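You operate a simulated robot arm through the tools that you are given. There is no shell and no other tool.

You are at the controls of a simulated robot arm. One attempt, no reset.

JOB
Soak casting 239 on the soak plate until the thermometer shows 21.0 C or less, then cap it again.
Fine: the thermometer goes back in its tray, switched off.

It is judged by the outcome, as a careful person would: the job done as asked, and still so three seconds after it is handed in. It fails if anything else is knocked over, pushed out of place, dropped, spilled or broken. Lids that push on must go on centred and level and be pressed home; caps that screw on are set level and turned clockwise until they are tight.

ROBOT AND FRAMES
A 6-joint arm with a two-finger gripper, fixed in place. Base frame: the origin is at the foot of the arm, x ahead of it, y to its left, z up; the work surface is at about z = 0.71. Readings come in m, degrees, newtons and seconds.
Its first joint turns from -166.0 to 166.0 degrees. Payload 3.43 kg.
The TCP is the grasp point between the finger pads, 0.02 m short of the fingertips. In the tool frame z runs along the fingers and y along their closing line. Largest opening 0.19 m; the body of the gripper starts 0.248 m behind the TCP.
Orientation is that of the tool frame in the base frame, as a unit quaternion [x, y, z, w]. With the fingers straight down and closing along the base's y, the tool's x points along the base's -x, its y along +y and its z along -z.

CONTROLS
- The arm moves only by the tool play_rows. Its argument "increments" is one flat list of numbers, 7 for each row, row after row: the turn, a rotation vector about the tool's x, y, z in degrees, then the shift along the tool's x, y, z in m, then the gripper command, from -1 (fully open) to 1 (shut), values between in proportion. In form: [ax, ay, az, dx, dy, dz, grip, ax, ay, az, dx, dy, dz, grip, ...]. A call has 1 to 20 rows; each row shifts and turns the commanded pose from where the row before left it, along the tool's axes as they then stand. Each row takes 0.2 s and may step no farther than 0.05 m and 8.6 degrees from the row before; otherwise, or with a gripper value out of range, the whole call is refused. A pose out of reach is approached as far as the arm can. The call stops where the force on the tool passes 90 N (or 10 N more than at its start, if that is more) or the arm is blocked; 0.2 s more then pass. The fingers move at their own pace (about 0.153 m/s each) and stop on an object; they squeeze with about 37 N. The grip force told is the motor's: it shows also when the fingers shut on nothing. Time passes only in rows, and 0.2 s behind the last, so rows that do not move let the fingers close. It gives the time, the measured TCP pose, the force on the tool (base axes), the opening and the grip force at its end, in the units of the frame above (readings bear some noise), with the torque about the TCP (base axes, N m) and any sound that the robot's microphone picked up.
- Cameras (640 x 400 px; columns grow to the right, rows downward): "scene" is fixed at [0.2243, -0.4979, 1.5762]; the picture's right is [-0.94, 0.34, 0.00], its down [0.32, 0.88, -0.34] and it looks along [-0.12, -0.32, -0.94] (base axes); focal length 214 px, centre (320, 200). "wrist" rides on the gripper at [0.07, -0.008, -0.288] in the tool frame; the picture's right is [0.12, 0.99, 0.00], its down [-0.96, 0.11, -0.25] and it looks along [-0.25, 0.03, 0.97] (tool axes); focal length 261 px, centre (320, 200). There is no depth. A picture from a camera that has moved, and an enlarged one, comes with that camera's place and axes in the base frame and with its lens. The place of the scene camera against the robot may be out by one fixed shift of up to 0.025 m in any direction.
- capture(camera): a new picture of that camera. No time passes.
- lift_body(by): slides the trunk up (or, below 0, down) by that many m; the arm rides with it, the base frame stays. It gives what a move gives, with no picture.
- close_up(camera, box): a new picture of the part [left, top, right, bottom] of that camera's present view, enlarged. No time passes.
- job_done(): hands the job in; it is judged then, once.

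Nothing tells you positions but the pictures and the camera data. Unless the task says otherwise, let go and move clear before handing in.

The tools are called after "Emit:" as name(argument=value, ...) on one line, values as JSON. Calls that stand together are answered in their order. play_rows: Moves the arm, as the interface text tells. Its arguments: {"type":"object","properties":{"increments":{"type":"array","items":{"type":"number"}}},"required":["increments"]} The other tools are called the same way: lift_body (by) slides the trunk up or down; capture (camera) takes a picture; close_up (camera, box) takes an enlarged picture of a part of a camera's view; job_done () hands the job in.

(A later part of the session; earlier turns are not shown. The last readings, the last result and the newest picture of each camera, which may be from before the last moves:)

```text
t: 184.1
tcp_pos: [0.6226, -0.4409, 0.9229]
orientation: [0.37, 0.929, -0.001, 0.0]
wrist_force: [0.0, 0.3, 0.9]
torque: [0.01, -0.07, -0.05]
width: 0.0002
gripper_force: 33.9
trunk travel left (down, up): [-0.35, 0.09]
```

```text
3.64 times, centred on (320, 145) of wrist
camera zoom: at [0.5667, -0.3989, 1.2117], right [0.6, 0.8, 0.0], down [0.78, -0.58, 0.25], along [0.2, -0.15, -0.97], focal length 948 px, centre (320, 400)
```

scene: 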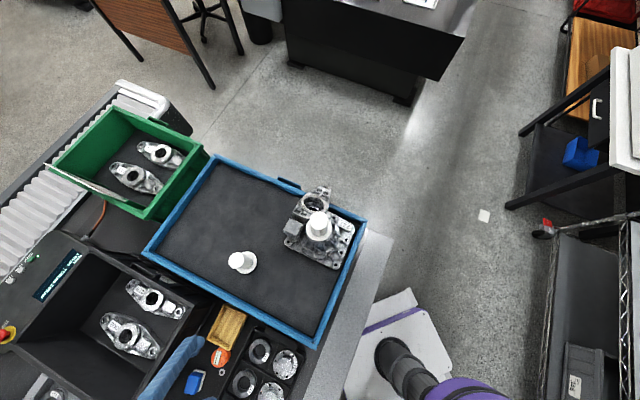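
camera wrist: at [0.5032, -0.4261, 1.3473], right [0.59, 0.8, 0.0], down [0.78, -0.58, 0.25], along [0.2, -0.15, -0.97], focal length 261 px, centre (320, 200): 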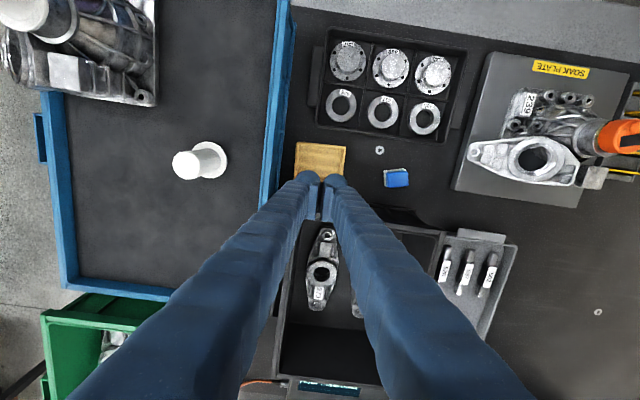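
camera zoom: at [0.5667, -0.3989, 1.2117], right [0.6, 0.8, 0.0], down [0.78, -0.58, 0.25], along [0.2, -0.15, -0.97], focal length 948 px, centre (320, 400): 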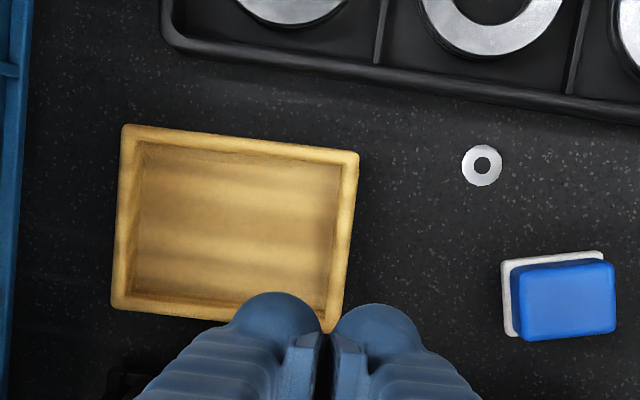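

Tray restored to about 2 mm of its original pose. Now back to the casting to fetch the thermometer.

Emit:
play_rows(increments=[0, 0, 0, 0, 0, -0.045, 1, 0, 0, 0, 0, 0, -0.045, 1, 0, 0, 0, 0, 0, -0.045, 0.5, 0, 0, 0, 0.0152, 0.0415, 0, 0.2, 0, 0, 0, 0.0152, 0.0415, 0, 0.2, 0, 0, 0, 0.0152, 0.0415, 0, 0.2, 0, 0, 0, 0.0152, 0.0415, 0, 0.2, 0, 0, 0, 0.0152, 0.0415, 0, 0.2, 0, 0, 0, 0.0152, 0.0415, 0, 0.2, 0, 0, 0, 0.0152, 0.0415, 0, 0.2, 0, 0, 0, 0.0152, 0.0415, 0, 0.2, 0, 0, 0, 0.0152, 0.0415, 0, 0.2, 0, 0, 0, 0.015, 0.0419, 0, 0.2, 0, 0, 0, 0, 0, 0, 0.2])

Emit:
close_up(camera="wrist", box=[260, 120, 380, 220])

```text
t: 187.1
tcp_pos: [0.8013, -0.0357, 1.0571]
orientation: [0.37, 0.929, -0.002, -0.001]
wrist_force: [-0.2, 1.0, -0.1]
torque: [-0.05, -0.03, -0.01]
width: 0.076
gripper_force: 0.1
trunk travel left (down, up): [-0.35, 0.09]
```

```text
4.00 times, centred on (320, 170) of wrist
camera zoom: at [0.7442, 0.0083, 1.3457], right [0.6, 0.8, 0.0], down [0.78, -0.58, 0.25], along [0.2, -0.15, -0.97], focal length 1043 px, centre (320, 320)
```

zoom: 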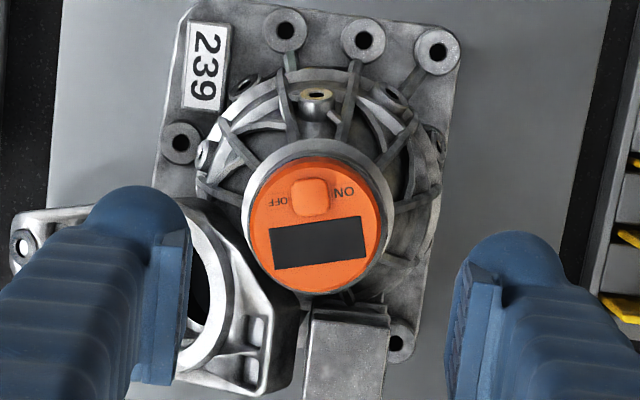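

Emit:
play_rows(increments=[0, 0, 0, 0.0019, -0.0025, 0.04, 0.3, 0, 0, 0, 0, 0, 0.04, 0.35, 0, 0, 0, 0, 0, 0.03, 0.35, 0, 0, 0, 0, 0, 0, 0.35])

Emit:
close_up(camera="wrist", box=[260, 130, 380, 220])

```text
t: 188.1
tcp_pos: [0.7961, -0.0353, 0.9467]
orientation: [0.369, 0.929, -0.001, 0.0]
wrist_force: [0.2, -0.4, -0.4]
torque: [0.0, 0.0, 0.04]
width: 0.0618
gripper_force: 0.0
trunk travel left (down, up): [-0.35, 0.09]
```

```text
4.44 times, centred on (320, 175) of wrist
camera zoom: at [0.74, 0.0078, 1.2354], right [0.6, 0.8, 0.0], down [0.78, -0.58, 0.25], along [0.2, -0.15, -0.97], focal length 1158 px, centre (320, 311)
```

zoom: 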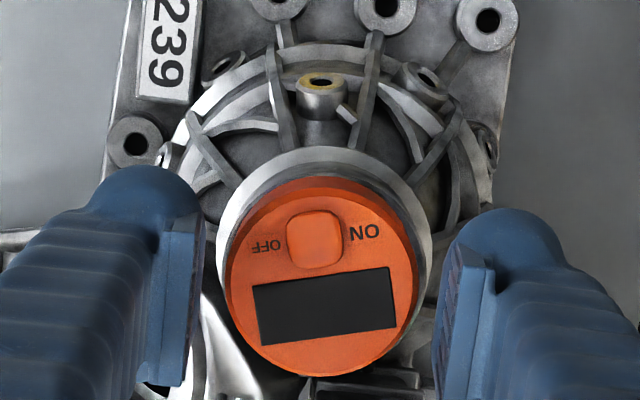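

Emit:
play_rows(increments=[0, 0, 0, -0.001, 0.0009, 0.007, 0.38, 0, 0, 0, 0, 0, 0.0055, 0.4, 0, 0, 0, 0, 0, 0, 0.42, 0, 0, 0, 0, 0, 0, 0.6, 0, 0, 0, 0, 0, 0, 1, 0, 0, 0, 0, 0, 0, 1])

Emit:
close_up(camera="wrist", box=[260, 130, 380, 220])

```text
t: 189.6
tcp_pos: [0.8039, -0.0371, 0.9437]
orientation: [0.369, 0.93, 0.0, 0.005]
wrist_force: [-4.7, -1.6, 36.4]
torque: [0.14, 0.41, 0.21]
width: 0.0061
gripper_force: 34.3
trunk travel left (down, up): [-0.35, 0.09]
heard: click
stopped in row 6: the force on the tool passed its limit at 91 N (the readings are from after the stop); the commanded pose is now the measured one
```

```text
4.44 times, centred on (320, 175) of wrist
camera zoom: at [0.7425, 0.0067, 1.2315], right [0.59, 0.8, 0.0], down [0.78, -0.58, 0.26], along [0.21, -0.15, -0.97], focal length 1158 px, centre (320, 311)
```

zoom: 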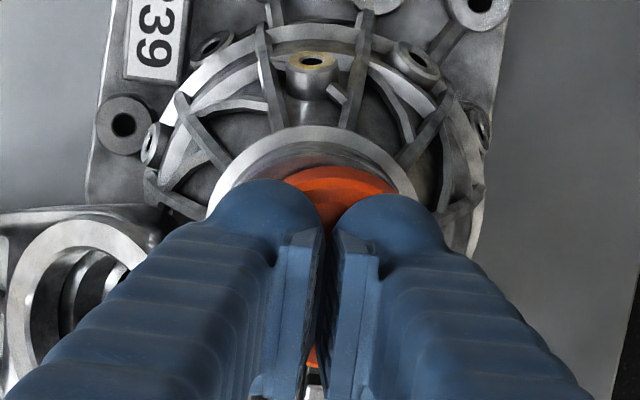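

The pads still passed over the top: they end a bit higher than I assumed, and the button got pressed. I'll rise and check its state and position.

Emit:
play_rows(increments=[0, 0, 0, 0, 0, -0.01, 1, 0, 0, 0, 0, 0, -0.04, 1, 0, 0, 0, 0, 0, -0.05, 0.5, 0, 0, 0, 0, 0, 0, 0.2, 0, 0, 0, 0, 0, 0, 0.2])

Emit:
close_up(camera="wrist", box=[260, 120, 380, 220])

```text
t: 190.8
tcp_pos: [0.803, -0.0366, 1.0404]
orientation: [0.37, 0.929, 0.0, 0.004]
wrist_force: [-0.1, -0.8, 0.1]
torque: [0.01, -0.02, -0.01]
width: 0.0761
gripper_force: 0.0
trunk travel left (down, up): [-0.35, 0.09]
```

```text
4.00 times, centred on (320, 170) of wrist
camera zoom: at [0.7434, 0.007, 1.3281], right [0.6, 0.8, 0.0], down [0.78, -0.58, 0.25], along [0.2, -0.15, -0.97], focal length 1043 px, centre (320, 320)
```

zoom: 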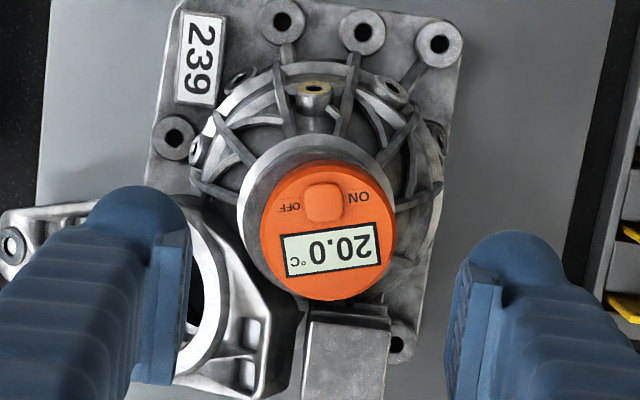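

The reading is still 20.0 °C and the puck has shifted a few mm but sits safely. I'll grip deeper this time, carry it to its tray, and switch it off there at the end.

Emit:
play_rows(increments=[0, 0, 0, 0.0026, 0.0032, 0.04, 0.3, 0, 0, 0, 0, 0, 0.04, 0.35, 0, 0, 0, 0, 0, 0.016, 0.37, 0, 0, 0, 0, 0, 0, 0.37])

Emit:
close_up(camera="wrist", box=[260, 130, 380, 220])

```text
t: 191.8
tcp_pos: [0.8037, -0.0323, 0.9448]
orientation: [0.37, 0.929, 0.0, 0.003]
wrist_force: [0.2, 0.8, 0.2]
torque: [0.0, 0.0, 0.02]
width: 0.0595
gripper_force: 0.1
trunk travel left (down, up): [-0.35, 0.09]
```

```text
4.44 times, centred on (320, 175) of wrist
camera zoom: at [0.7446, 0.0111, 1.2316], right [0.6, 0.8, 0.0], down [0.78, -0.58, 0.25], along [0.2, -0.15, -0.97], focal length 1158 px, centre (320, 311)
```

zoom: 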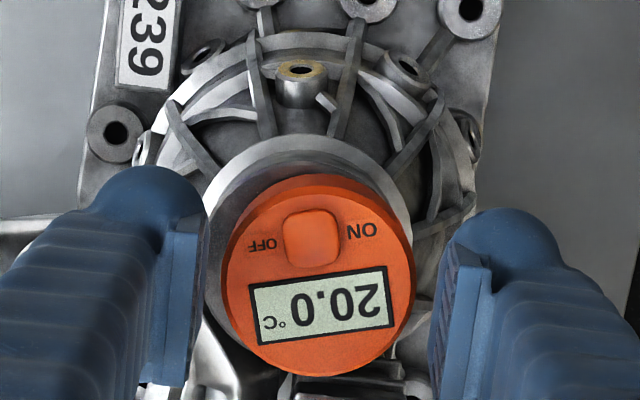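

Emit:
play_rows(increments=[0, 0, 0, 0, 0, 0.008, 0.38, 0, 0, 0, 0, 0, 0.006, 0.4, 0, 0, 0, 0, 0, 0.003, 0.4, 0, 0, 0, 0, 0, 0, 0.4])

```text
t: 192.8
tcp_pos: [0.8041, -0.0316, 0.9251]
orientation: [0.371, 0.929, -0.001, 0.004]
wrist_force: [-0.1, 0.1, 0.4]
torque: [0.01, -0.01, -0.02]
width: 0.057
gripper_force: 0.0
trunk travel left (down, up): [-0.35, 0.09]
```

Emit:
play_rows(increments=[0, 0, 0, 0, 0, -0.0025, 0.4, 0, 0, 0, 0, 0, 0, 0.43, 0, 0, 0, 0, 0, 0, 0.46, 0, 0, 0, 0, 0, 0, 0.5, 0, 0, 0, 0, 0, 0, 0.5])

Emit:
close_up(camera="wrist", box=[260, 130, 380, 220])

```text
t: 194.0
tcp_pos: [0.8046, -0.0325, 0.9297]
orientation: [0.369, 0.929, -0.001, 0.003]
wrist_force: [-0.2, 0.2, 0.8]
torque: [-0.01, 0.06, 0.02]
width: 0.0526
gripper_force: 36.7
trunk travel left (down, up): [-0.35, 0.09]
```

```text
4.44 times, centred on (320, 175) of wrist
camera zoom: at [0.7448, 0.0108, 1.217], right [0.6, 0.8, 0.0], down [0.78, -0.58, 0.25], along [0.2, -0.15, -0.97], focal length 1158 px, centre (320, 311)
```

zoom: 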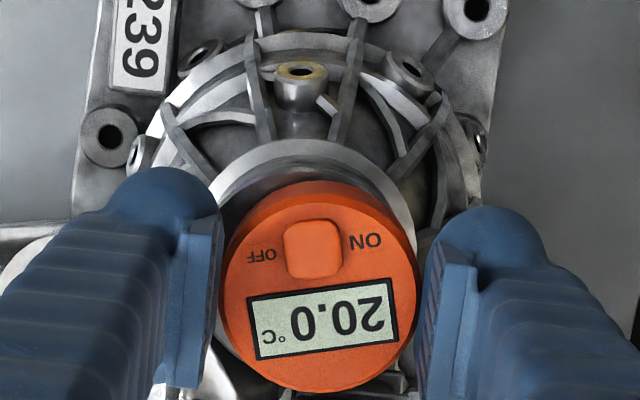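

Emit:
play_rows(increments=[0, 0, 0, 0, 0, 0, 1, 0, 0, 0, 0, 0, -0.003, 1, 0, 0, 0, 0, 0, -0.005, 1, 0, 0, 0, 0, 0, -0.008, 1, 0, 0, 0, 0, 0, 0, 1])

Emit:
close_up(camera="wrist", box=[260, 130, 380, 220])

```text
t: 195.2
tcp_pos: [0.8036, -0.0333, 0.9455]
orientation: [0.37, 0.929, 0.0, 0.003]
wrist_force: [-1.0, -0.3, -1.6]
torque: [-0.03, 0.01, -0.02]
width: 0.0522
gripper_force: 36.8
trunk travel left (down, up): [-0.35, 0.09]
```

```text
4.44 times, centred on (320, 175) of wrist
camera zoom: at [0.7449, 0.011, 1.2326], right [0.6, 0.8, 0.0], down [0.78, -0.58, 0.25], along [0.2, -0.15, -0.97], focal length 1158 px, centre (320, 311)
```

zoom: 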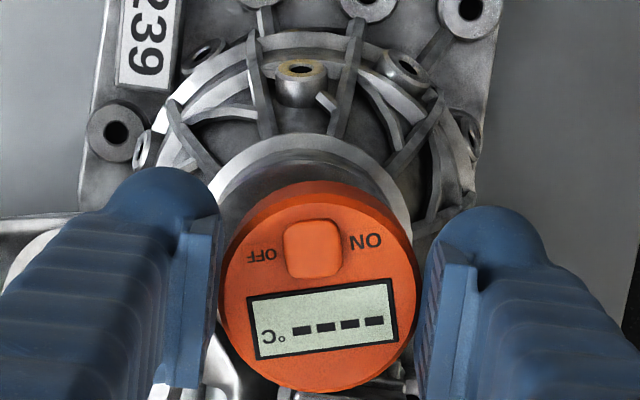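

Held well. Raising and carrying slowly to the tray.

Emit:
play_rows(increments=[0, 0, 0, 0, 0, -0.015, 1, 0, 0, 0, 0, 0, -0.02, 1, 0, 0, 0, 0, 0, -0.02, 1, 0, 0, 0, 0, 0, -0.015, 1, 0, 0, 0, 0, 0, -0.005, 1, 0, 0, 0, -0.0012, -0.0048, 0, 1, 0, 0, 0, -0.0025, -0.0098, 0, 1, 0, 0, 0, -0.0038, -0.0148, 0, 1, 0, 0, 0, -0.005, -0.0195, 0, 1, 0, 0, 0, -0.005, -0.0195, 0, 1, 0, 0, 0, -0.005, -0.0195, 0, 1, 0, 0, 0, -0.005, -0.0195, 0, 1, 0, 0, 0, -0.005, -0.0195, 0, 1, 0, 0, 0, -0.005, -0.0195, 0, 1, 0, 0, 0, -0.005, -0.0195, 0, 1, 0, 0, 0, -0.005, -0.0195, 0, 1, 0, 0, 0, 0, 0, 0, 1])

Emit:
close_up(camera="wrist", box=[260, 130, 380, 220])

```text
t: 198.8
tcp_pos: [0.7109, -0.2003, 1.02]
orientation: [0.369, 0.929, 0.0, 0.003]
wrist_force: [0.3, -0.2, -0.8]
torque: [0.0, 0.01, 0.02]
width: 0.052
gripper_force: 37.1
trunk travel left (down, up): [-0.35, 0.09]
```

```text
4.44 times, centred on (320, 175) of wrist
camera zoom: at [0.6519, -0.1567, 1.3081], right [0.6, 0.8, 0.0], down [0.78, -0.58, 0.25], along [0.2, -0.15, -0.97], focal length 1158 px, centre (320, 311)
```

zoom: 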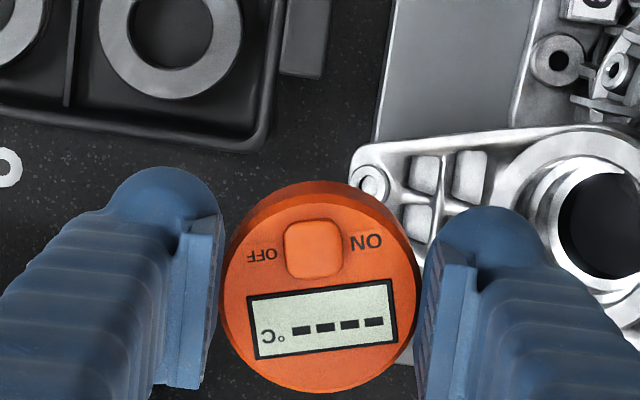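

Emit:
play_rows(increments=[0, 0, 0, -0.0025, -0.0098, 0, 1, 0, 0, 0, -0.0049, -0.0194, 0, 1, 0, 0, 0, -0.0049, -0.0194, 0, 1, 0, 0, 0, -0.0049, -0.0194, 0, 1, 0, 0, 0, -0.0049, -0.0194, 0, 1, 0, 0, 0, -0.0049, -0.0194, 0, 1, 0, 0, 0, -0.0049, -0.0194, 0, 1, 0, 0, 0, -0.0049, -0.0194, 0, 1, 0, 0, 0, -0.0049, -0.0194, 0, 1, 0, 0, 0, -0.0049, -0.0194, 0, 1, 0, 0, 0, -0.0049, -0.0194, 0, 1, 0, 0, 0, -0.0049, -0.0194, 0, 1, 0, 0, 0, -0.0049, -0.0194, 0, 1, 0, 0, 0, -0.0049, -0.0194, 0, 1, 0, 0, 0, -0.004, -0.0142, 0, 1, 0, 0, 0, -0.0016, -0.0067, 0, 1, 0, 0, 0, 0, 0, 0, 1])

Emit:
close_up(camera="wrist", box=[260, 120, 380, 220])

Emit:
capture(camera="wrist")

```text
t: 202.4
tcp_pos: [0.5668, -0.4547, 1.0201]
orientation: [0.369, 0.929, 0.0, 0.004]
wrist_force: [0.0, 0.0, -1.7]
torque: [0.0, -0.01, -0.03]
width: 0.052
gripper_force: 37.1
trunk travel left (down, up): [-0.35, 0.09]
```

```text
4.00 times, centred on (320, 170) of wrist
camera zoom: at [0.509, -0.4114, 1.3077], right [0.6, 0.8, 0.0], down [0.78, -0.58, 0.25], along [0.2, -0.15, -0.97], focal length 1043 px, centre (320, 320)
```

zoom: 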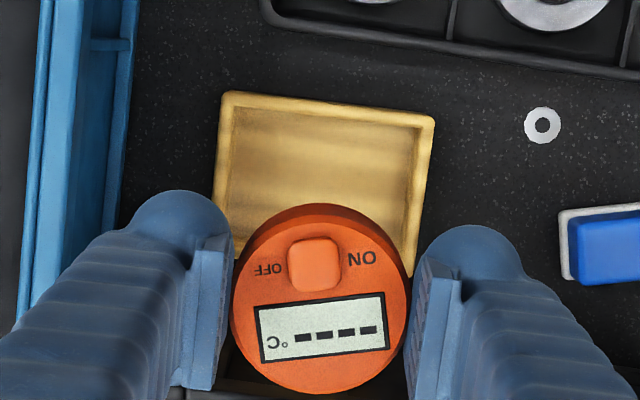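

```text
taken
camera wrist: at [0.509, -0.4114, 1.3077], right [0.6, 0.8, 0.0], down [0.78, -0.58, 0.25], along [0.2, -0.15, -0.97], focal length 261 px, centre (320, 200)
```

wrist: 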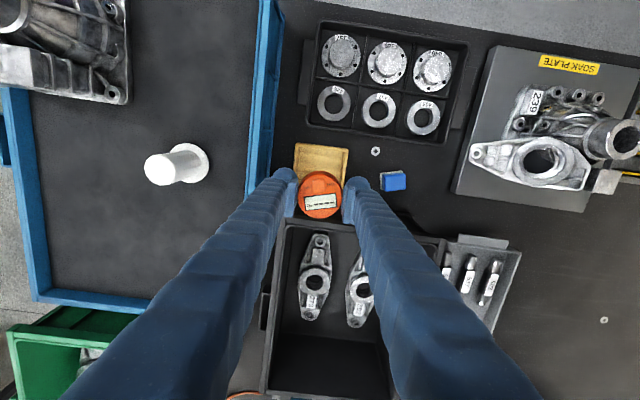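

Aligned above the tray. Lowering in stages.

Emit:
play_rows(increments=[0, 0, 0, -0.0024, -0.0002, 0.03, 1, 0, 0, 0, 0, 0, 0.04, 1, 0, 0, 0, 0, 0, 0.04, 1, 0, 0, 0, 0, 0, 0.04, 1, 0, 0, 0, 0, 0, 0.04, 1, 0, 0, 0, 0, 0, 0.02, 1, 0, 0, 0, 0, 0, 0, 1])

Emit:
close_up(camera="wrist", box=[260, 120, 380, 220])

Emit:
close_up(camera="scene", box=[195, 300, 255, 350])

```text
t: 204.0
tcp_pos: [0.5713, -0.4583, 0.8087]
orientation: [0.37, 0.929, 0.0, 0.004]
wrist_force: [0.2, -0.5, -1.5]
torque: [-0.01, -0.02, -0.04]
width: 0.0522
gripper_force: 36.6
trunk travel left (down, up): [-0.35, 0.09]
```

```text
4.00 times, centred on (320, 170) of wrist
camera zoom: at [0.5119, -0.4146, 1.098], right [0.6, 0.8, 0.0], down [0.78, -0.58, 0.25], along [0.2, -0.15, -0.97], focal length 1043 px, centre (320, 320)
```

zoom: 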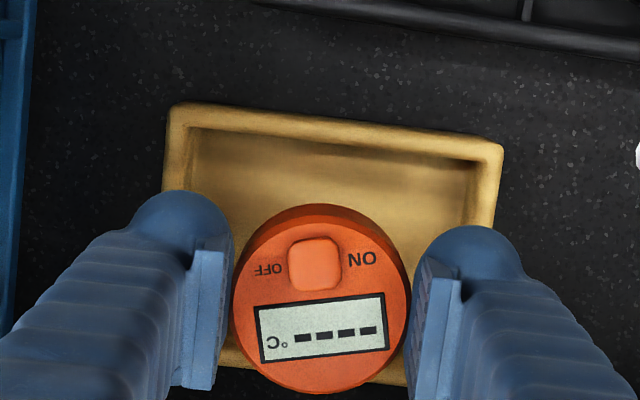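

```text
8.00 times, centred on (225, 325) of scene
camera zoom: at [0.2243, -0.4979, 1.5762], right [-0.94, 0.34, 0.0], down [0.32, 0.88, -0.34], along [-0.12, -0.32, -0.94], focal length 1716 px, centre (1080, -800)
```

zoom: 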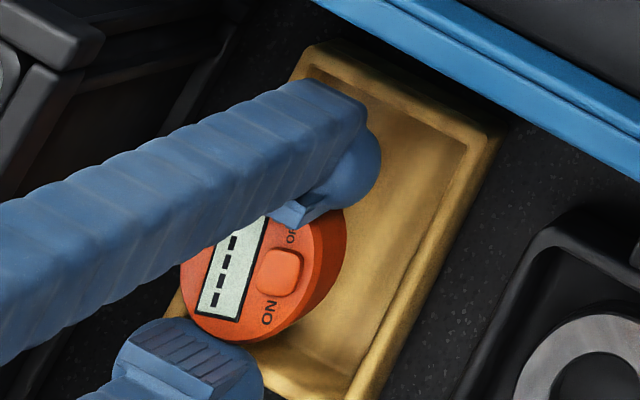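

Emit:
play_rows(increments=[0, 0, 0, 0.0015, 0.0007, 0.02, 1, 0, 0, 0, 0, 0, 0.02, 1, 0, 0, 0, 0, 0, 0.005, 1, 0, 0, 0, 0, 0, 0, 1])

Emit:
play_rows(increments=[0, 0, 0, 0, 0, 0.003, 1, 0, 0, 0, 0, 0, 0, 1])

Emit:
close_up(camera="scene", box=[195, 300, 255, 350])

```text
t: 205.0
tcp_pos: [0.5699, -0.4563, 0.7653]
orientation: [0.369, 0.929, 0.0, 0.003]
wrist_force: [0.0, 1.3, -1.1]
torque: [-0.03, -0.01, -0.03]
width: 0.0522
gripper_force: 37.4
trunk travel left (down, up): [-0.35, 0.09]
```

```text
t: 205.6
tcp_pos: [0.5694, -0.457, 0.7624]
orientation: [0.369, 0.929, 0.001, 0.003]
wrist_force: [0.6, -1.0, -0.4]
torque: [-0.05, 0.0, 0.01]
width: 0.0518
gripper_force: 37.3
trunk travel left (down, up): [-0.35, 0.09]
```

```text
8.00 times, centred on (225, 325) of scene
camera zoom: at [0.2243, -0.4979, 1.5762], right [-0.94, 0.34, 0.0], down [0.32, 0.88, -0.34], along [-0.12, -0.32, -0.94], focal length 1716 px, centre (1080, -800)
```

zoom: 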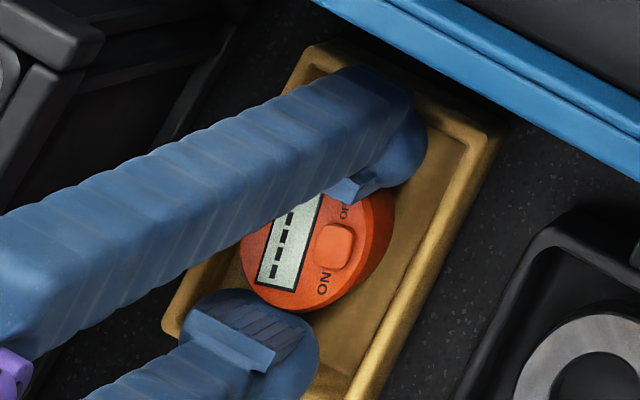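

Emit:
play_rows(increments=[0, 0, 0, 0, 0, 0.003, 1, 0, 0, 0, 0, 0, 0, 1])

Emit:
play_rows(increments=[0, 0, 0, 0, 0, 0.002, 1, 0, 0, 0, 0, 0, 0, 1])

```text
t: 206.2
tcp_pos: [0.5697, -0.4561, 0.7595]
orientation: [0.37, 0.929, -0.001, 0.005]
wrist_force: [-0.7, -0.6, -1.1]
torque: [0.02, 0.01, 0.05]
width: 0.052
gripper_force: 36.6
trunk travel left (down, up): [-0.35, 0.09]
```

```text
t: 206.8
tcp_pos: [0.5716, -0.456, 0.7566]
orientation: [0.369, 0.929, 0.0, 0.003]
wrist_force: [0.6, 0.1, -0.4]
torque: [0.03, 0.02, -0.02]
width: 0.0519
gripper_force: 37.4
trunk travel left (down, up): [-0.35, 0.09]
```

Emit:
play_rows(increments=[0, 0, 0, 0, 0, 0.0015, 1, 0, 0, 0, 0, 0, 0, 1])

Emit:
play_rows(increments=[0, 0, 0, 0, 0, 0.0015, 1, 0, 0, 0, 0, 0, 0, 1])

```text
t: 207.4
tcp_pos: [0.5703, -0.4557, 0.7552]
orientation: [0.369, 0.929, -0.001, 0.003]
wrist_force: [-0.7, 0.0, -1.3]
torque: [-0.01, 0.0, -0.02]
width: 0.0519
gripper_force: 37.2
trunk travel left (down, up): [-0.35, 0.09]
```

```text
t: 208.0
tcp_pos: [0.5708, -0.4561, 0.7554]
orientation: [0.369, 0.929, 0.0, 0.004]
wrist_force: [0.1, 0.2, -1.4]
torque: [0.02, 0.04, -0.01]
width: 0.052
gripper_force: 36.9
trunk travel left (down, up): [-0.35, 0.09]
```

Emit:
play_rows(increments=[0, 0, 0, 0, 0, 0.0015, 1, 0, 0, 0, 0, 0, 0, 1])

Emit:
play_rows(increments=[0, 0, 0, 0, 0, 0.0015, 1, 0, 0, 0, 0, 0, 0, 1])

```text
t: 208.6
tcp_pos: [0.571, -0.4567, 0.7513]
orientation: [0.37, 0.929, -0.001, 0.003]
wrist_force: [0.5, -0.6, -0.3]
torque: [-0.03, -0.01, 0.0]
width: 0.052
gripper_force: 37.1
trunk travel left (down, up): [-0.35, 0.09]
```

```text
t: 209.2
tcp_pos: [0.5699, -0.4563, 0.7508]
orientation: [0.37, 0.929, -0.001, 0.004]
wrist_force: [-0.6, -0.2, -1.2]
torque: [-0.05, -0.01, -0.01]
width: 0.0519
gripper_force: 37.3
trunk travel left (down, up): [-0.35, 0.09]
```

Emit:
play_rows(increments=[0, 0, 0, 0, 0, 0.0015, 1, 0, 0, 0, 0, 0, 0, 1])

Emit:
close_up(camera="scene", box=[195, 300, 255, 350])

```text
t: 209.8
tcp_pos: [0.5709, -0.4568, 0.7494]
orientation: [0.37, 0.929, -0.001, 0.004]
wrist_force: [-0.1, -0.7, 0.7]
torque: [0.03, 0.0, 0.03]
width: 0.0518
gripper_force: 36.8
trunk travel left (down, up): [-0.35, 0.09]
```

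```text
8.00 times, centred on (225, 325) of scene
camera zoom: at [0.2243, -0.4979, 1.5762], right [-0.94, 0.34, 0.0], down [0.32, 0.88, -0.34], along [-0.12, -0.32, -0.94], focal length 1716 px, centre (1080, -800)
```

zoom: 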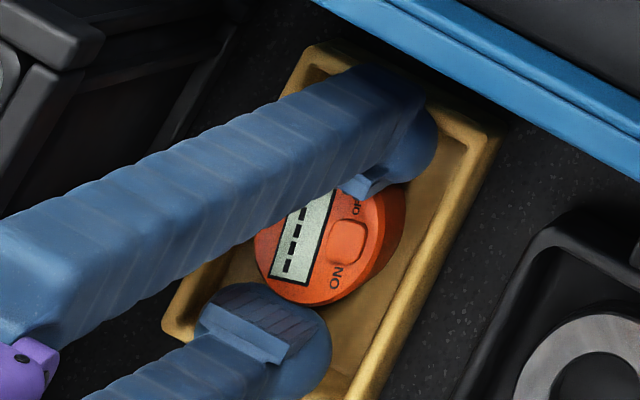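

Emit:
play_rows(increments=[0, 0, 0, 0, 0, 0.001, 1, 0, 0, 0, 0, 0, 0, 1])

```text
t: 210.4
tcp_pos: [0.57, -0.4564, 0.7505]
orientation: [0.37, 0.929, -0.001, 0.003]
wrist_force: [-0.4, 0.9, 6.0]
torque: [0.0, 0.11, 0.02]
width: 0.0521
gripper_force: 37.3
trunk travel left (down, up): [-0.35, 0.09]
```

The puck has touched the tray floor. I'll open just slightly, then rise.

Emit:
play_rows(increments=[0, 0, 0, 0, 0, -0.0008, 1, 0, 0, 0, 0, 0, 0, 0.44, 0, 0, 0, 0, 0, 0, 0.43, 0, 0, 0, 0, 0, -0.003, 0.42, 0, 0, 0, 0, 0, -0.005, 0.4, 0, 0, 0, 0, 0, -0.01, 0.37, 0, 0, 0, 0, 0, -0.03, 0.3, 0, 0, 0, 0, 0, -0.04, 0.2, 0, 0, 0, 0, 0, 0, 0.1])

Emit:
close_up(camera="scene", box=[195, 300, 255, 350])

Emit:
close_up(camera="wrist", box=[260, 120, 380, 220])

```text
t: 212.4
tcp_pos: [0.5707, -0.4537, 0.8358]
orientation: [0.37, 0.929, 0.0, 0.003]
wrist_force: [0.1, 0.1, -1.2]
torque: [-0.02, 0.04, 0.01]
width: 0.0543
gripper_force: 0.0
trunk travel left (down, up): [-0.35, 0.09]
```

```text
8.00 times, centred on (225, 325) of scene
camera zoom: at [0.2243, -0.4979, 1.5762], right [-0.94, 0.34, 0.0], down [0.32, 0.88, -0.34], along [-0.12, -0.32, -0.94], focal length 1716 px, centre (1080, -800)
```

zoom: 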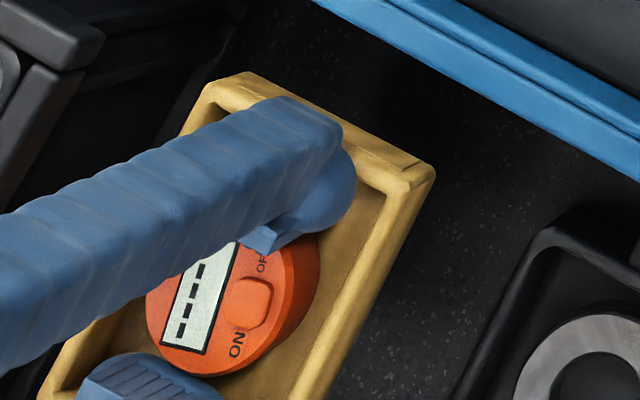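

```text
4.00 times, centred on (320, 170) of wrist
camera zoom: at [0.5125, -0.4109, 1.1244], right [0.6, 0.8, 0.0], down [0.78, -0.58, 0.25], along [0.2, -0.15, -0.97], focal length 1043 px, centre (320, 320)
```

zoom: 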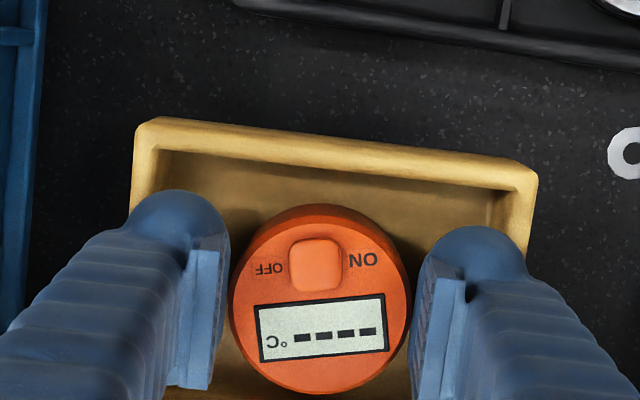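

The finger backs jammed against the tray's end walls while opening, so the tray (with the puck inside) came up too. I'll lower straight back down until it rests on the bench.

Emit:
play_rows(increments=[0, 0, 0, 0, 0, 0.02, 0.1, 0, 0, 0, 0, 0, 0.03, 0.1, 0, 0, 0, 0, 0, 0.02, 0.1, 0, 0, 0, 0, 0, 0.01, 0.1, 0, 0, 0, 0, 0, 0, 0.1])

Emit:
close_up(camera="scene", box=[195, 300, 255, 350])

```text
t: 213.6
tcp_pos: [0.5705, -0.4561, 0.7575]
orientation: [0.37, 0.929, 0.0, 0.003]
wrist_force: [-0.3, 0.1, -1.7]
torque: [0.0, -0.02, 0.01]
width: 0.0542
gripper_force: 0.0
trunk travel left (down, up): [-0.35, 0.09]
```

```text
8.00 times, centred on (225, 325) of scene
camera zoom: at [0.2243, -0.4979, 1.5762], right [-0.94, 0.34, 0.0], down [0.32, 0.88, -0.34], along [-0.12, -0.32, -0.94], focal length 1716 px, centre (1080, -800)
```

zoom: 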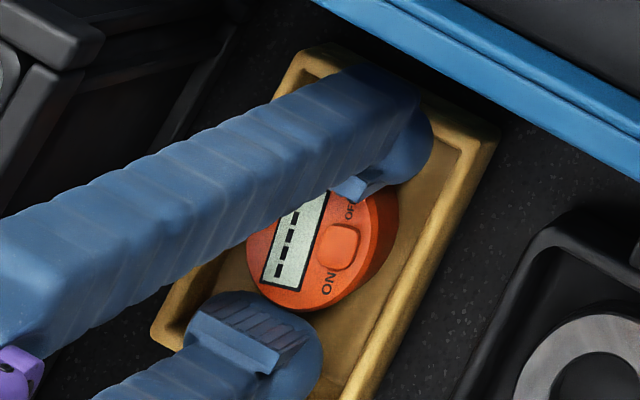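

Emit:
play_rows(increments=[0, 0, 0, 0, 0, 0.002, 0.1, 0, 0, 0, 0, 0, 0.002, 0.1, 0, 0, 0, 0, 0, 0, 0.1])

Emit:
play_rows(increments=[0, 0, 0, 0, 0, 0.0015, 0.1, 0, 0, 0, 0, 0, 0, 0.1])

```text
t: 214.4
tcp_pos: [0.5699, -0.4557, 0.7533]
orientation: [0.37, 0.929, 0.0, 0.004]
wrist_force: [-0.4, 0.2, -2.0]
torque: [-0.01, 0.03, -0.02]
width: 0.0543
gripper_force: 0.0
trunk travel left (down, up): [-0.35, 0.09]
```

```text
t: 215.0
tcp_pos: [0.5704, -0.4564, 0.7498]
orientation: [0.37, 0.929, -0.001, 0.003]
wrist_force: [0.1, -0.1, -2.1]
torque: [0.0, -0.02, 0.01]
width: 0.0543
gripper_force: 0.0
trunk travel left (down, up): [-0.35, 0.09]
```

Emit:
play_rows(increments=[0, 0, 0, 0, 0, 0.001, 0.1, 0, 0, 0, 0, 0, 0, 0.1])

Emit:
play_rows(increments=[0, 0, 0, 0, 0, 0.001, 0.1, 0, 0, 0, 0, 0, 0, 0.1])

```text
t: 215.6
tcp_pos: [0.572, -0.4562, 0.7517]
orientation: [0.37, 0.929, 0.0, 0.004]
wrist_force: [-0.2, -0.2, -1.7]
torque: [-0.01, -0.03, -0.01]
width: 0.0542
gripper_force: 0.0
trunk travel left (down, up): [-0.35, 0.09]
```

```text
t: 216.2
tcp_pos: [0.5705, -0.4559, 0.7499]
orientation: [0.37, 0.929, -0.001, 0.003]
wrist_force: [-0.5, 0.0, -1.8]
torque: [0.03, -0.01, -0.01]
width: 0.0544
gripper_force: 0.1
trunk travel left (down, up): [-0.35, 0.09]
```

Emit:
play_rows(increments=[0, 0, 0, 0, 0, 0.001, 0.1, 0, 0, 0, 0, 0, 0, 0.1])

Emit:
play_rows(increments=[0, 0, 0, 0, 0, 0.001, 0.1, 0, 0, 0, 0, 0, 0, 0.1])

Emit:
close_up(camera="scene", box=[195, 300, 255, 350])

```text
t: 216.8
tcp_pos: [0.5709, -0.4566, 0.7498]
orientation: [0.37, 0.929, 0.0, 0.004]
wrist_force: [1.0, 1.6, 4.1]
torque: [-0.13, 0.28, -0.07]
width: 0.054
gripper_force: 0.0
trunk travel left (down, up): [-0.35, 0.09]
```

```text
t: 217.4
tcp_pos: [0.5705, -0.4568, 0.7477]
orientation: [0.37, 0.929, -0.001, 0.004]
wrist_force: [-0.1, 0.8, 17.0]
torque: [0.13, 0.39, 0.05]
width: 0.0545
gripper_force: 0.0
trunk travel left (down, up): [-0.35, 0.09]
```

```text
8.00 times, centred on (225, 325) of scene
camera zoom: at [0.2243, -0.4979, 1.5762], right [-0.94, 0.34, 0.0], down [0.32, 0.88, -0.34], along [-0.12, -0.32, -0.94], focal length 1716 px, centre (1080, -800)
```

zoom: 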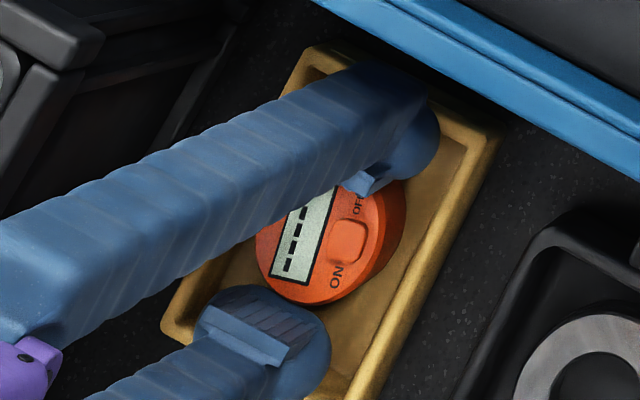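

The tray is back on the bench. I'll narrow the fingers a hair to release its walls without gripping the puck, then rise and check.

Emit:
play_rows(increments=[0, 0, 0, 0, 0, -0.0015, 0.43, 0, 0, 0, 0, 0, 0, 0.44, 0, 0, 0, 0, 0, 0, 0.44, 0, 0, 0, 0, 0, -0.004, 0.44, 0, 0, 0, 0, 0, -0.004, 0.44, 0, 0, 0, 0, 0, 0, 0.44])

Emit:
close_up(camera="scene", box=[195, 300, 255, 350])

Emit:
close_up(camera="wrist", box=[260, 120, 380, 220])

```text
t: 218.8
tcp_pos: [0.5707, -0.4556, 0.7562]
orientation: [0.37, 0.929, 0.0, 0.003]
wrist_force: [0.4, 0.1, -1.2]
torque: [-0.03, 0.03, 0.02]
width: 0.0532
gripper_force: 0.1
trunk travel left (down, up): [-0.35, 0.09]
```

```text
8.00 times, centred on (225, 325) of scene
camera zoom: at [0.2243, -0.4979, 1.5762], right [-0.94, 0.34, 0.0], down [0.32, 0.88, -0.34], along [-0.12, -0.32, -0.94], focal length 1716 px, centre (1080, -800)
```

zoom: 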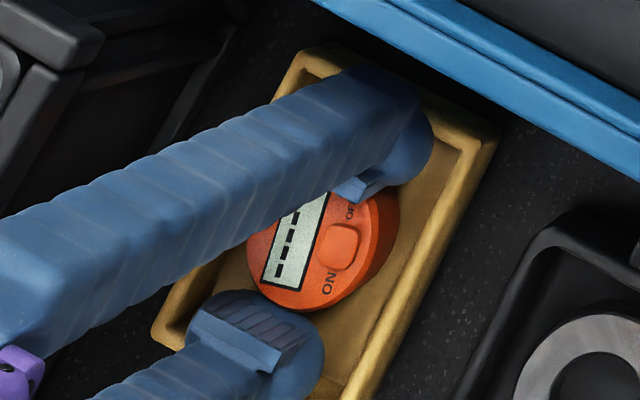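

```text
4.00 times, centred on (320, 170) of wrist
camera zoom: at [0.5113, -0.4125, 1.0449], right [0.6, 0.8, 0.0], down [0.78, -0.58, 0.25], along [0.2, -0.15, -0.97], focal length 1043 px, centre (320, 320)
```

zoom: 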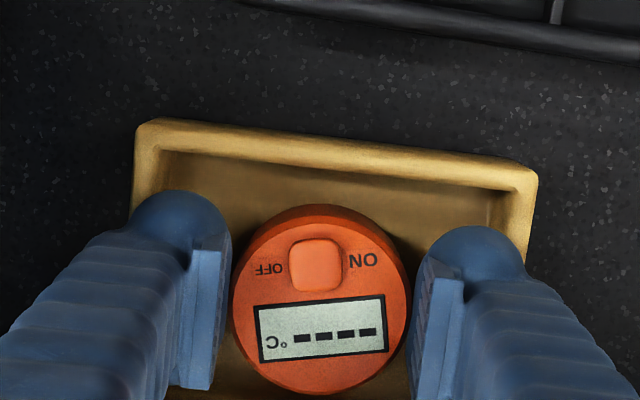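

The tray is still clinging to the fingers. I'll set it down again and close a fraction further so the fingers are just clear of both tray and puck.

Emit:
play_rows(increments=[0, 0, 0, 0, 0, 0.004, 0.44, 0, 0, 0, 0, 0, 0.003, 0.44, 0, 0, 0, 0, 0, 0.0015, 0.44, 0, 0, 0, 0, 0, 0, 0.44])

Emit:
play_rows(increments=[0, 0, 0, 0, 0, 0, 0.447, 0, 0, 0, 0, 0, 0, 0.448, 0, 0, 0, 0, 0, 0, 0.448])

```text
t: 219.8
tcp_pos: [0.5709, -0.4561, 0.7495]
orientation: [0.37, 0.929, 0.0, 0.004]
wrist_force: [-0.2, -0.9, 2.2]
torque: [0.03, 0.08, 0.0]
width: 0.0535
gripper_force: 0.0
trunk travel left (down, up): [-0.35, 0.09]
```

```text
t: 220.6
tcp_pos: [0.5709, -0.4567, 0.7492]
orientation: [0.369, 0.929, -0.001, 0.003]
wrist_force: [1.4, -1.2, 2.7]
torque: [-0.03, 0.03, 0.06]
width: 0.0533
gripper_force: 1.0
trunk travel left (down, up): [-0.35, 0.09]
```

Emit:
play_rows(increments=[0, 0, 0, 0, 0, 0, 0.455, 0, 0, 0, 0, 0, 0, 0.455, 0, 0, 0, 0, 0, 0, 0.455])

Emit:
close_up(camera="wrist", box=[260, 120, 380, 220])

```text
t: 221.4
tcp_pos: [0.571, -0.4556, 0.7494]
orientation: [0.371, 0.929, -0.001, 0.003]
wrist_force: [2.0, -1.3, 4.1]
torque: [-0.06, 0.11, -0.01]
width: 0.0531
gripper_force: 0.9
trunk travel left (down, up): [-0.35, 0.09]
```

```text
4.00 times, centred on (320, 170) of wrist
camera zoom: at [0.5115, -0.4123, 1.0368], right [0.6, 0.8, 0.0], down [0.78, -0.58, 0.25], along [0.2, -0.15, -0.97], focal length 1043 px, centre (320, 320)
```

zoom: 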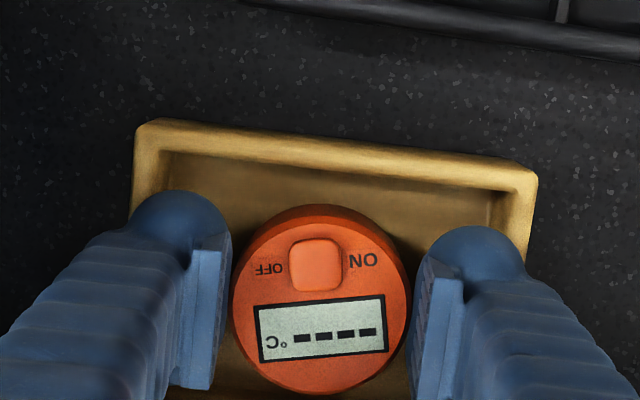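

I'll re-grip the puck (which frees the tray walls), lift it just 3 mm so the rounded finger backs clear the rim, then release it there.

Emit:
play_rows(increments=[0, 0, 0, 0, 0, 0, 0.6, 0, 0, 0, 0, 0, 0, 1, 0, 0, 0, 0, 0, 0, 1])

Emit:
play_rows(increments=[0, 0, 0, 0, 0, -0.002, 1, 0, 0, 0, 0, 0, -0.002, 1, 0, 0, 0, 0, 0, 0, 1])

Emit:
close_up(camera="wrist", box=[260, 120, 380, 220])

Emit:
close_up(camera="scene", box=[195, 300, 255, 350])

```text
t: 222.2
tcp_pos: [0.5692, -0.4554, 0.748]
orientation: [0.37, 0.929, 0.0, 0.003]
wrist_force: [-0.4, 0.4, 4.6]
torque: [-0.08, 0.1, 0.0]
width: 0.0517
gripper_force: 36.6
trunk travel left (down, up): [-0.35, 0.09]
```

```text
t: 223.0
tcp_pos: [0.5701, -0.4553, 0.7529]
orientation: [0.369, 0.929, 0.0, 0.002]
wrist_force: [-0.8, -0.4, -0.8]
torque: [-0.02, 0.01, -0.03]
width: 0.0519
gripper_force: 37.5
trunk travel left (down, up): [-0.35, 0.09]
```

```text
4.00 times, centred on (320, 170) of wrist
camera zoom: at [0.5113, -0.4124, 1.0402], right [0.6, 0.8, 0.0], down [0.78, -0.58, 0.25], along [0.2, -0.15, -0.97], focal length 1043 px, centre (320, 320)
```

zoom: 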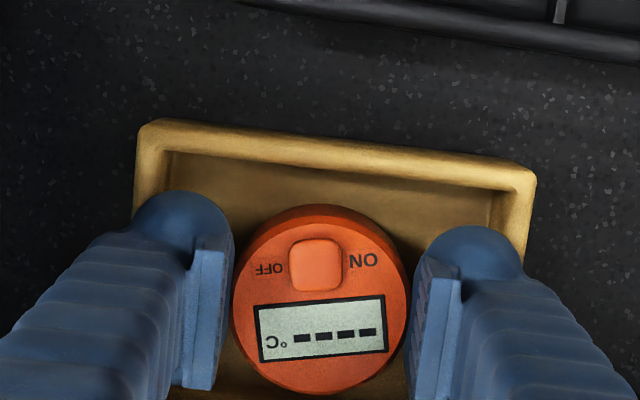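

```text
8.00 times, centred on (225, 325) of scene
camera zoom: at [0.2243, -0.4979, 1.5762], right [-0.94, 0.34, 0.0], down [0.32, 0.88, -0.34], along [-0.12, -0.32, -0.94], focal length 1716 px, centre (1080, -800)
```

zoom: 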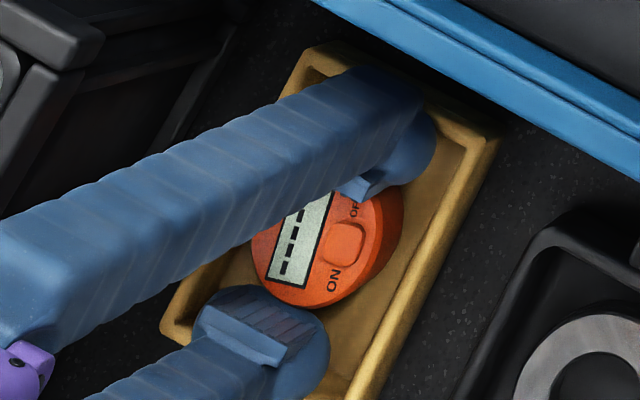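

The tray stays down now. Releasing from 4 mm up and rising right away.

Emit:
play_rows(increments=[0, 0, 0, 0, 0, 0, 0.44, 0, 0, 0, 0, 0, 0, 0.43, 0, 0, 0, 0, 0, -0.004, 0.43, 0, 0, 0, 0, 0, -0.006, 0.42, 0, 0, 0, 0, 0, 0, 0.42])

Emit:
close_up(camera="wrist", box=[260, 120, 380, 220])

Emit:
close_up(camera="scene", box=[195, 300, 255, 350])

```text
t: 224.2
tcp_pos: [0.5704, -0.4552, 0.7619]
orientation: [0.37, 0.929, -0.001, 0.003]
wrist_force: [-0.2, -0.2, -0.4]
torque: [-0.04, 0.01, 0.0]
width: 0.055
gripper_force: 0.1
trunk travel left (down, up): [-0.35, 0.09]
```

```text
4.00 times, centred on (320, 170) of wrist
camera zoom: at [0.5116, -0.4123, 1.0503], right [0.6, 0.8, 0.0], down [0.78, -0.58, 0.25], along [0.2, -0.15, -0.97], focal length 1043 px, centre (320, 320)
```

zoom: 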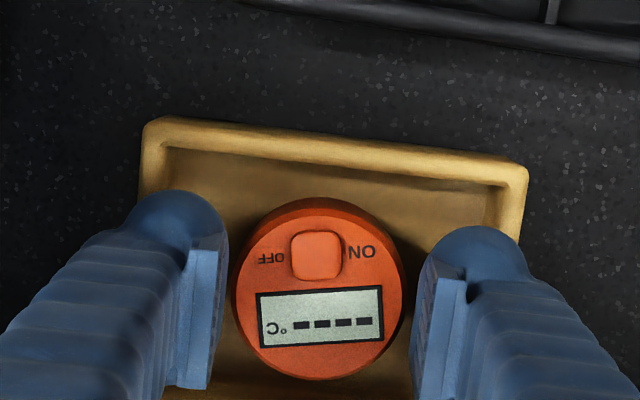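

```text
8.00 times, centred on (225, 325) of scene
camera zoom: at [0.2243, -0.4979, 1.5762], right [-0.94, 0.34, 0.0], down [0.32, 0.88, -0.34], along [-0.12, -0.32, -0.94], focal length 1716 px, centre (1080, -800)
```

zoom: 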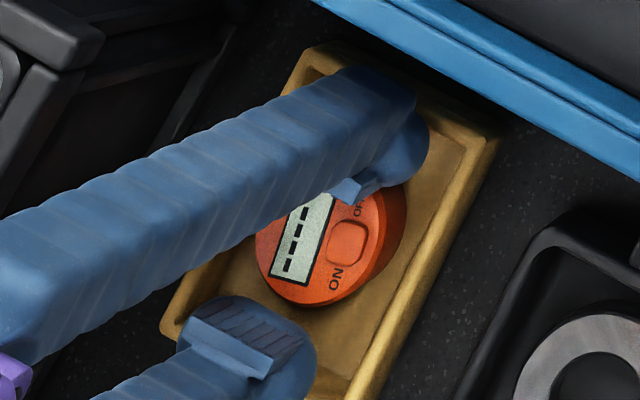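

The thermometer is seated in its tray and the tray stayed put. Now I'll switch it off: rise, close fingers, and press toward the OFF side.

Emit:
play_rows(increments=[0, 0, 0, 0, 0, -0.02, 0.42, 0, 0, 0, 0, 0, -0.045, 0.6, 0, 0, 0, 0.0111, 0.0094, 0, 1, 0, 0, 0, 0, 0, 0, 1, 0, 0, 0, 0, 0, 0.03, 1, 0, 0, 0, 0, 0, 0.022, 1, 0, 0, 0, 0, 0, 0, 1])

Emit:
close_up(camera="scene", box=[195, 300, 255, 350])

```text
t: 225.8
tcp_pos: [0.5681, -0.4404, 0.775]
orientation: [0.37, 0.929, -0.001, 0.003]
wrist_force: [0.0, -0.4, 0.1]
torque: [-0.01, 0.02, 0.01]
width: 0.0
gripper_force: 34.5
trunk travel left (down, up): [-0.35, 0.09]
```

```text
8.00 times, centred on (225, 325) of scene
camera zoom: at [0.2243, -0.4979, 1.5762], right [-0.94, 0.34, 0.0], down [0.32, 0.88, -0.34], along [-0.12, -0.32, -0.94], focal length 1716 px, centre (1080, -800)
```

zoom: 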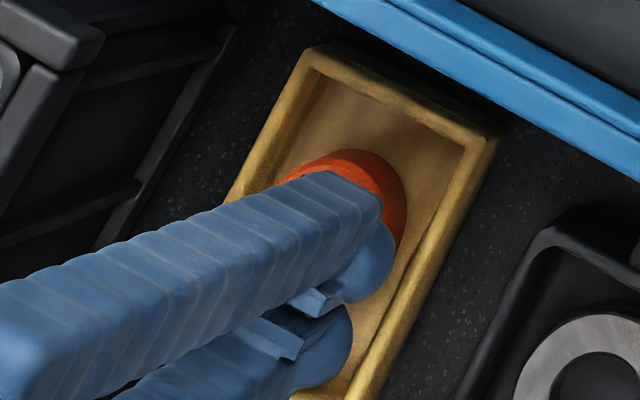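

Emit:
play_rows(increments=[0, 0, 0, 0, 0, 0.005, 1, 0, 0, 0, 0, 0, 0.002, 1, 0, 0, 0, 0, 0, 0, 1])

```text
t: 226.6
tcp_pos: [0.5681, -0.4412, 0.7693]
orientation: [0.37, 0.929, 0.0, 0.004]
wrist_force: [-0.6, -0.5, 1.1]
torque: [-0.01, 0.01, 0.03]
width: 0.0
gripper_force: 34.1
trunk travel left (down, up): [-0.35, 0.09]
```

Emit:
play_rows(increments=[0, 0, 0, 0, 0, 0.0015, 1, 0, 0, 0, 0, 0, 0, 1])

```text
t: 227.2
tcp_pos: [0.5681, -0.4418, 0.7684]
orientation: [0.369, 0.929, 0.0, 0.004]
wrist_force: [-0.1, -1.1, 1.1]
torque: [0.0, 0.03, 0.02]
width: 0.0002
gripper_force: 34.1
trunk travel left (down, up): [-0.35, 0.09]
```

Emit:
play_rows(increments=[0, 0, 0, 0, 0, 0.001, 1, 0, 0, 0, 0, 0, 0, 1])

```text
t: 227.8
tcp_pos: [0.5685, -0.4426, 0.7659]
orientation: [0.37, 0.929, -0.001, 0.003]
wrist_force: [-0.5, -0.3, 1.4]
torque: [-0.02, 0.03, -0.03]
width: 0.0001
gripper_force: 34.5
trunk travel left (down, up): [-0.35, 0.09]
heard: click
```

Click. Rising to verify it's off and the tray is in place.

Emit:
play_rows(increments=[0, 0, 0, 0, 0, -0.02, 1, 0, 0, 0, 0, 0, -0.045, 1, 0, 0, 0, 0, 0, -0.045, 1, 0, 0, 0, 0, 0, -0.045, 1, 0, 0, 0, -0.035, 0, -0.03, 1, 0, 0, 0, 0, 0, 0, 1])

Emit:
close_up(camera="scene", box=[205, 305, 250, 345])

Emit:
close_up(camera="wrist", box=[240, 90, 400, 200])

```text
t: 229.2
tcp_pos: [0.5925, -0.466, 0.9518]
orientation: [0.37, 0.929, 0.0, 0.003]
wrist_force: [-0.6, 1.0, -0.1]
torque: [0.07, -0.01, 0.0]
width: 0.0001
gripper_force: 34.6
trunk travel left (down, up): [-0.35, 0.09]
```

```text
10.00 times, centred on (228, 325) of scene
camera zoom: at [0.2243, -0.4979, 1.5762], right [-0.94, 0.34, 0.0], down [0.32, 0.88, -0.34], along [-0.12, -0.32, -0.94], focal length 2145 px, centre (1245, -1050)
```

zoom: 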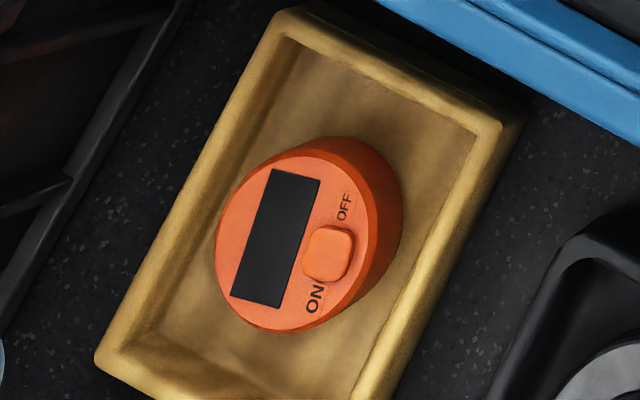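

```text
3.64 times, centred on (320, 145) of wrist
camera zoom: at [0.5334, -0.4224, 1.2395], right [0.6, 0.8, 0.0], down [0.78, -0.58, 0.25], along [0.2, -0.15, -0.97], focal length 948 px, centre (320, 400)
```

zoom: 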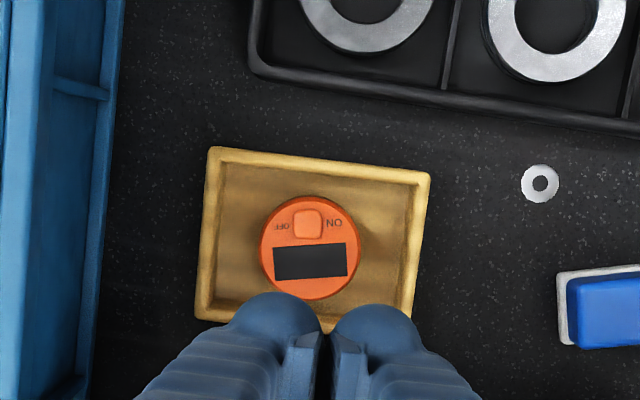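

The thermometer is back in its tray, off, and the tray matches the original view. Now I'll fetch the cap from the blue tray.

Emit:
play_rows(increments=[0, 0, 0, 0, 0, -0.045, 1, 0, 0, 0, 0, 0, -0.045, 1, 0, 0, 0, 0, 0, -0.045, 0.5, 0, 0, 0, 0, 0, -0.035, 0, 0, 0, 0, 0.0032, -0.0384, 0, -0.2, 0, 0, 0, 0.0032, -0.0384, 0, -0.2, 0, 0, 0, 0.0032, -0.0384, 0, -0.2, 0, 0, 0, 0.0032, -0.0384, 0, -0.2, 0, 0, 0, 0.0032, -0.0384, 0, -0.2, 0, 0, 0, 0.0032, -0.0384, 0, -0.2, 0, 0, 0, 0, 0, 0, -0.2])

Emit:
capture(camera="wrist")

Emit:
close_up(camera="wrist", box=[260, 120, 380, 220])

```text
t: 231.6
tcp_pos: [0.4212, -0.6189, 1.1227]
orientation: [0.369, 0.93, 0.0, 0.003]
wrist_force: [-0.2, -0.8, 0.1]
torque: [-0.01, 0.05, -0.01]
width: 0.1139
gripper_force: 0.1
trunk travel left (down, up): [-0.35, 0.09]
```

```text
taken
camera wrist: at [0.3614, -0.5757, 1.4097], right [0.59, 0.8, 0.0], down [0.78, -0.58, 0.25], along [0.2, -0.15, -0.97], focal length 261 px, centre (320, 200)
```

wrist: 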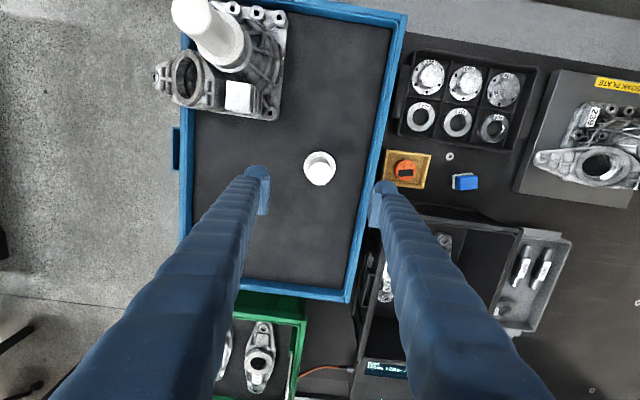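

```text
4.00 times, centred on (320, 170) of wrist
camera zoom: at [0.3614, -0.5757, 1.4097], right [0.59, 0.8, 0.0], down [0.78, -0.58, 0.25], along [0.2, -0.15, -0.97], focal length 1043 px, centre (320, 320)
```

zoom: 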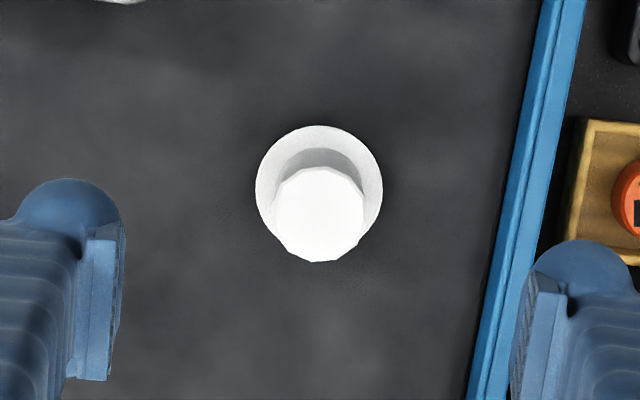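

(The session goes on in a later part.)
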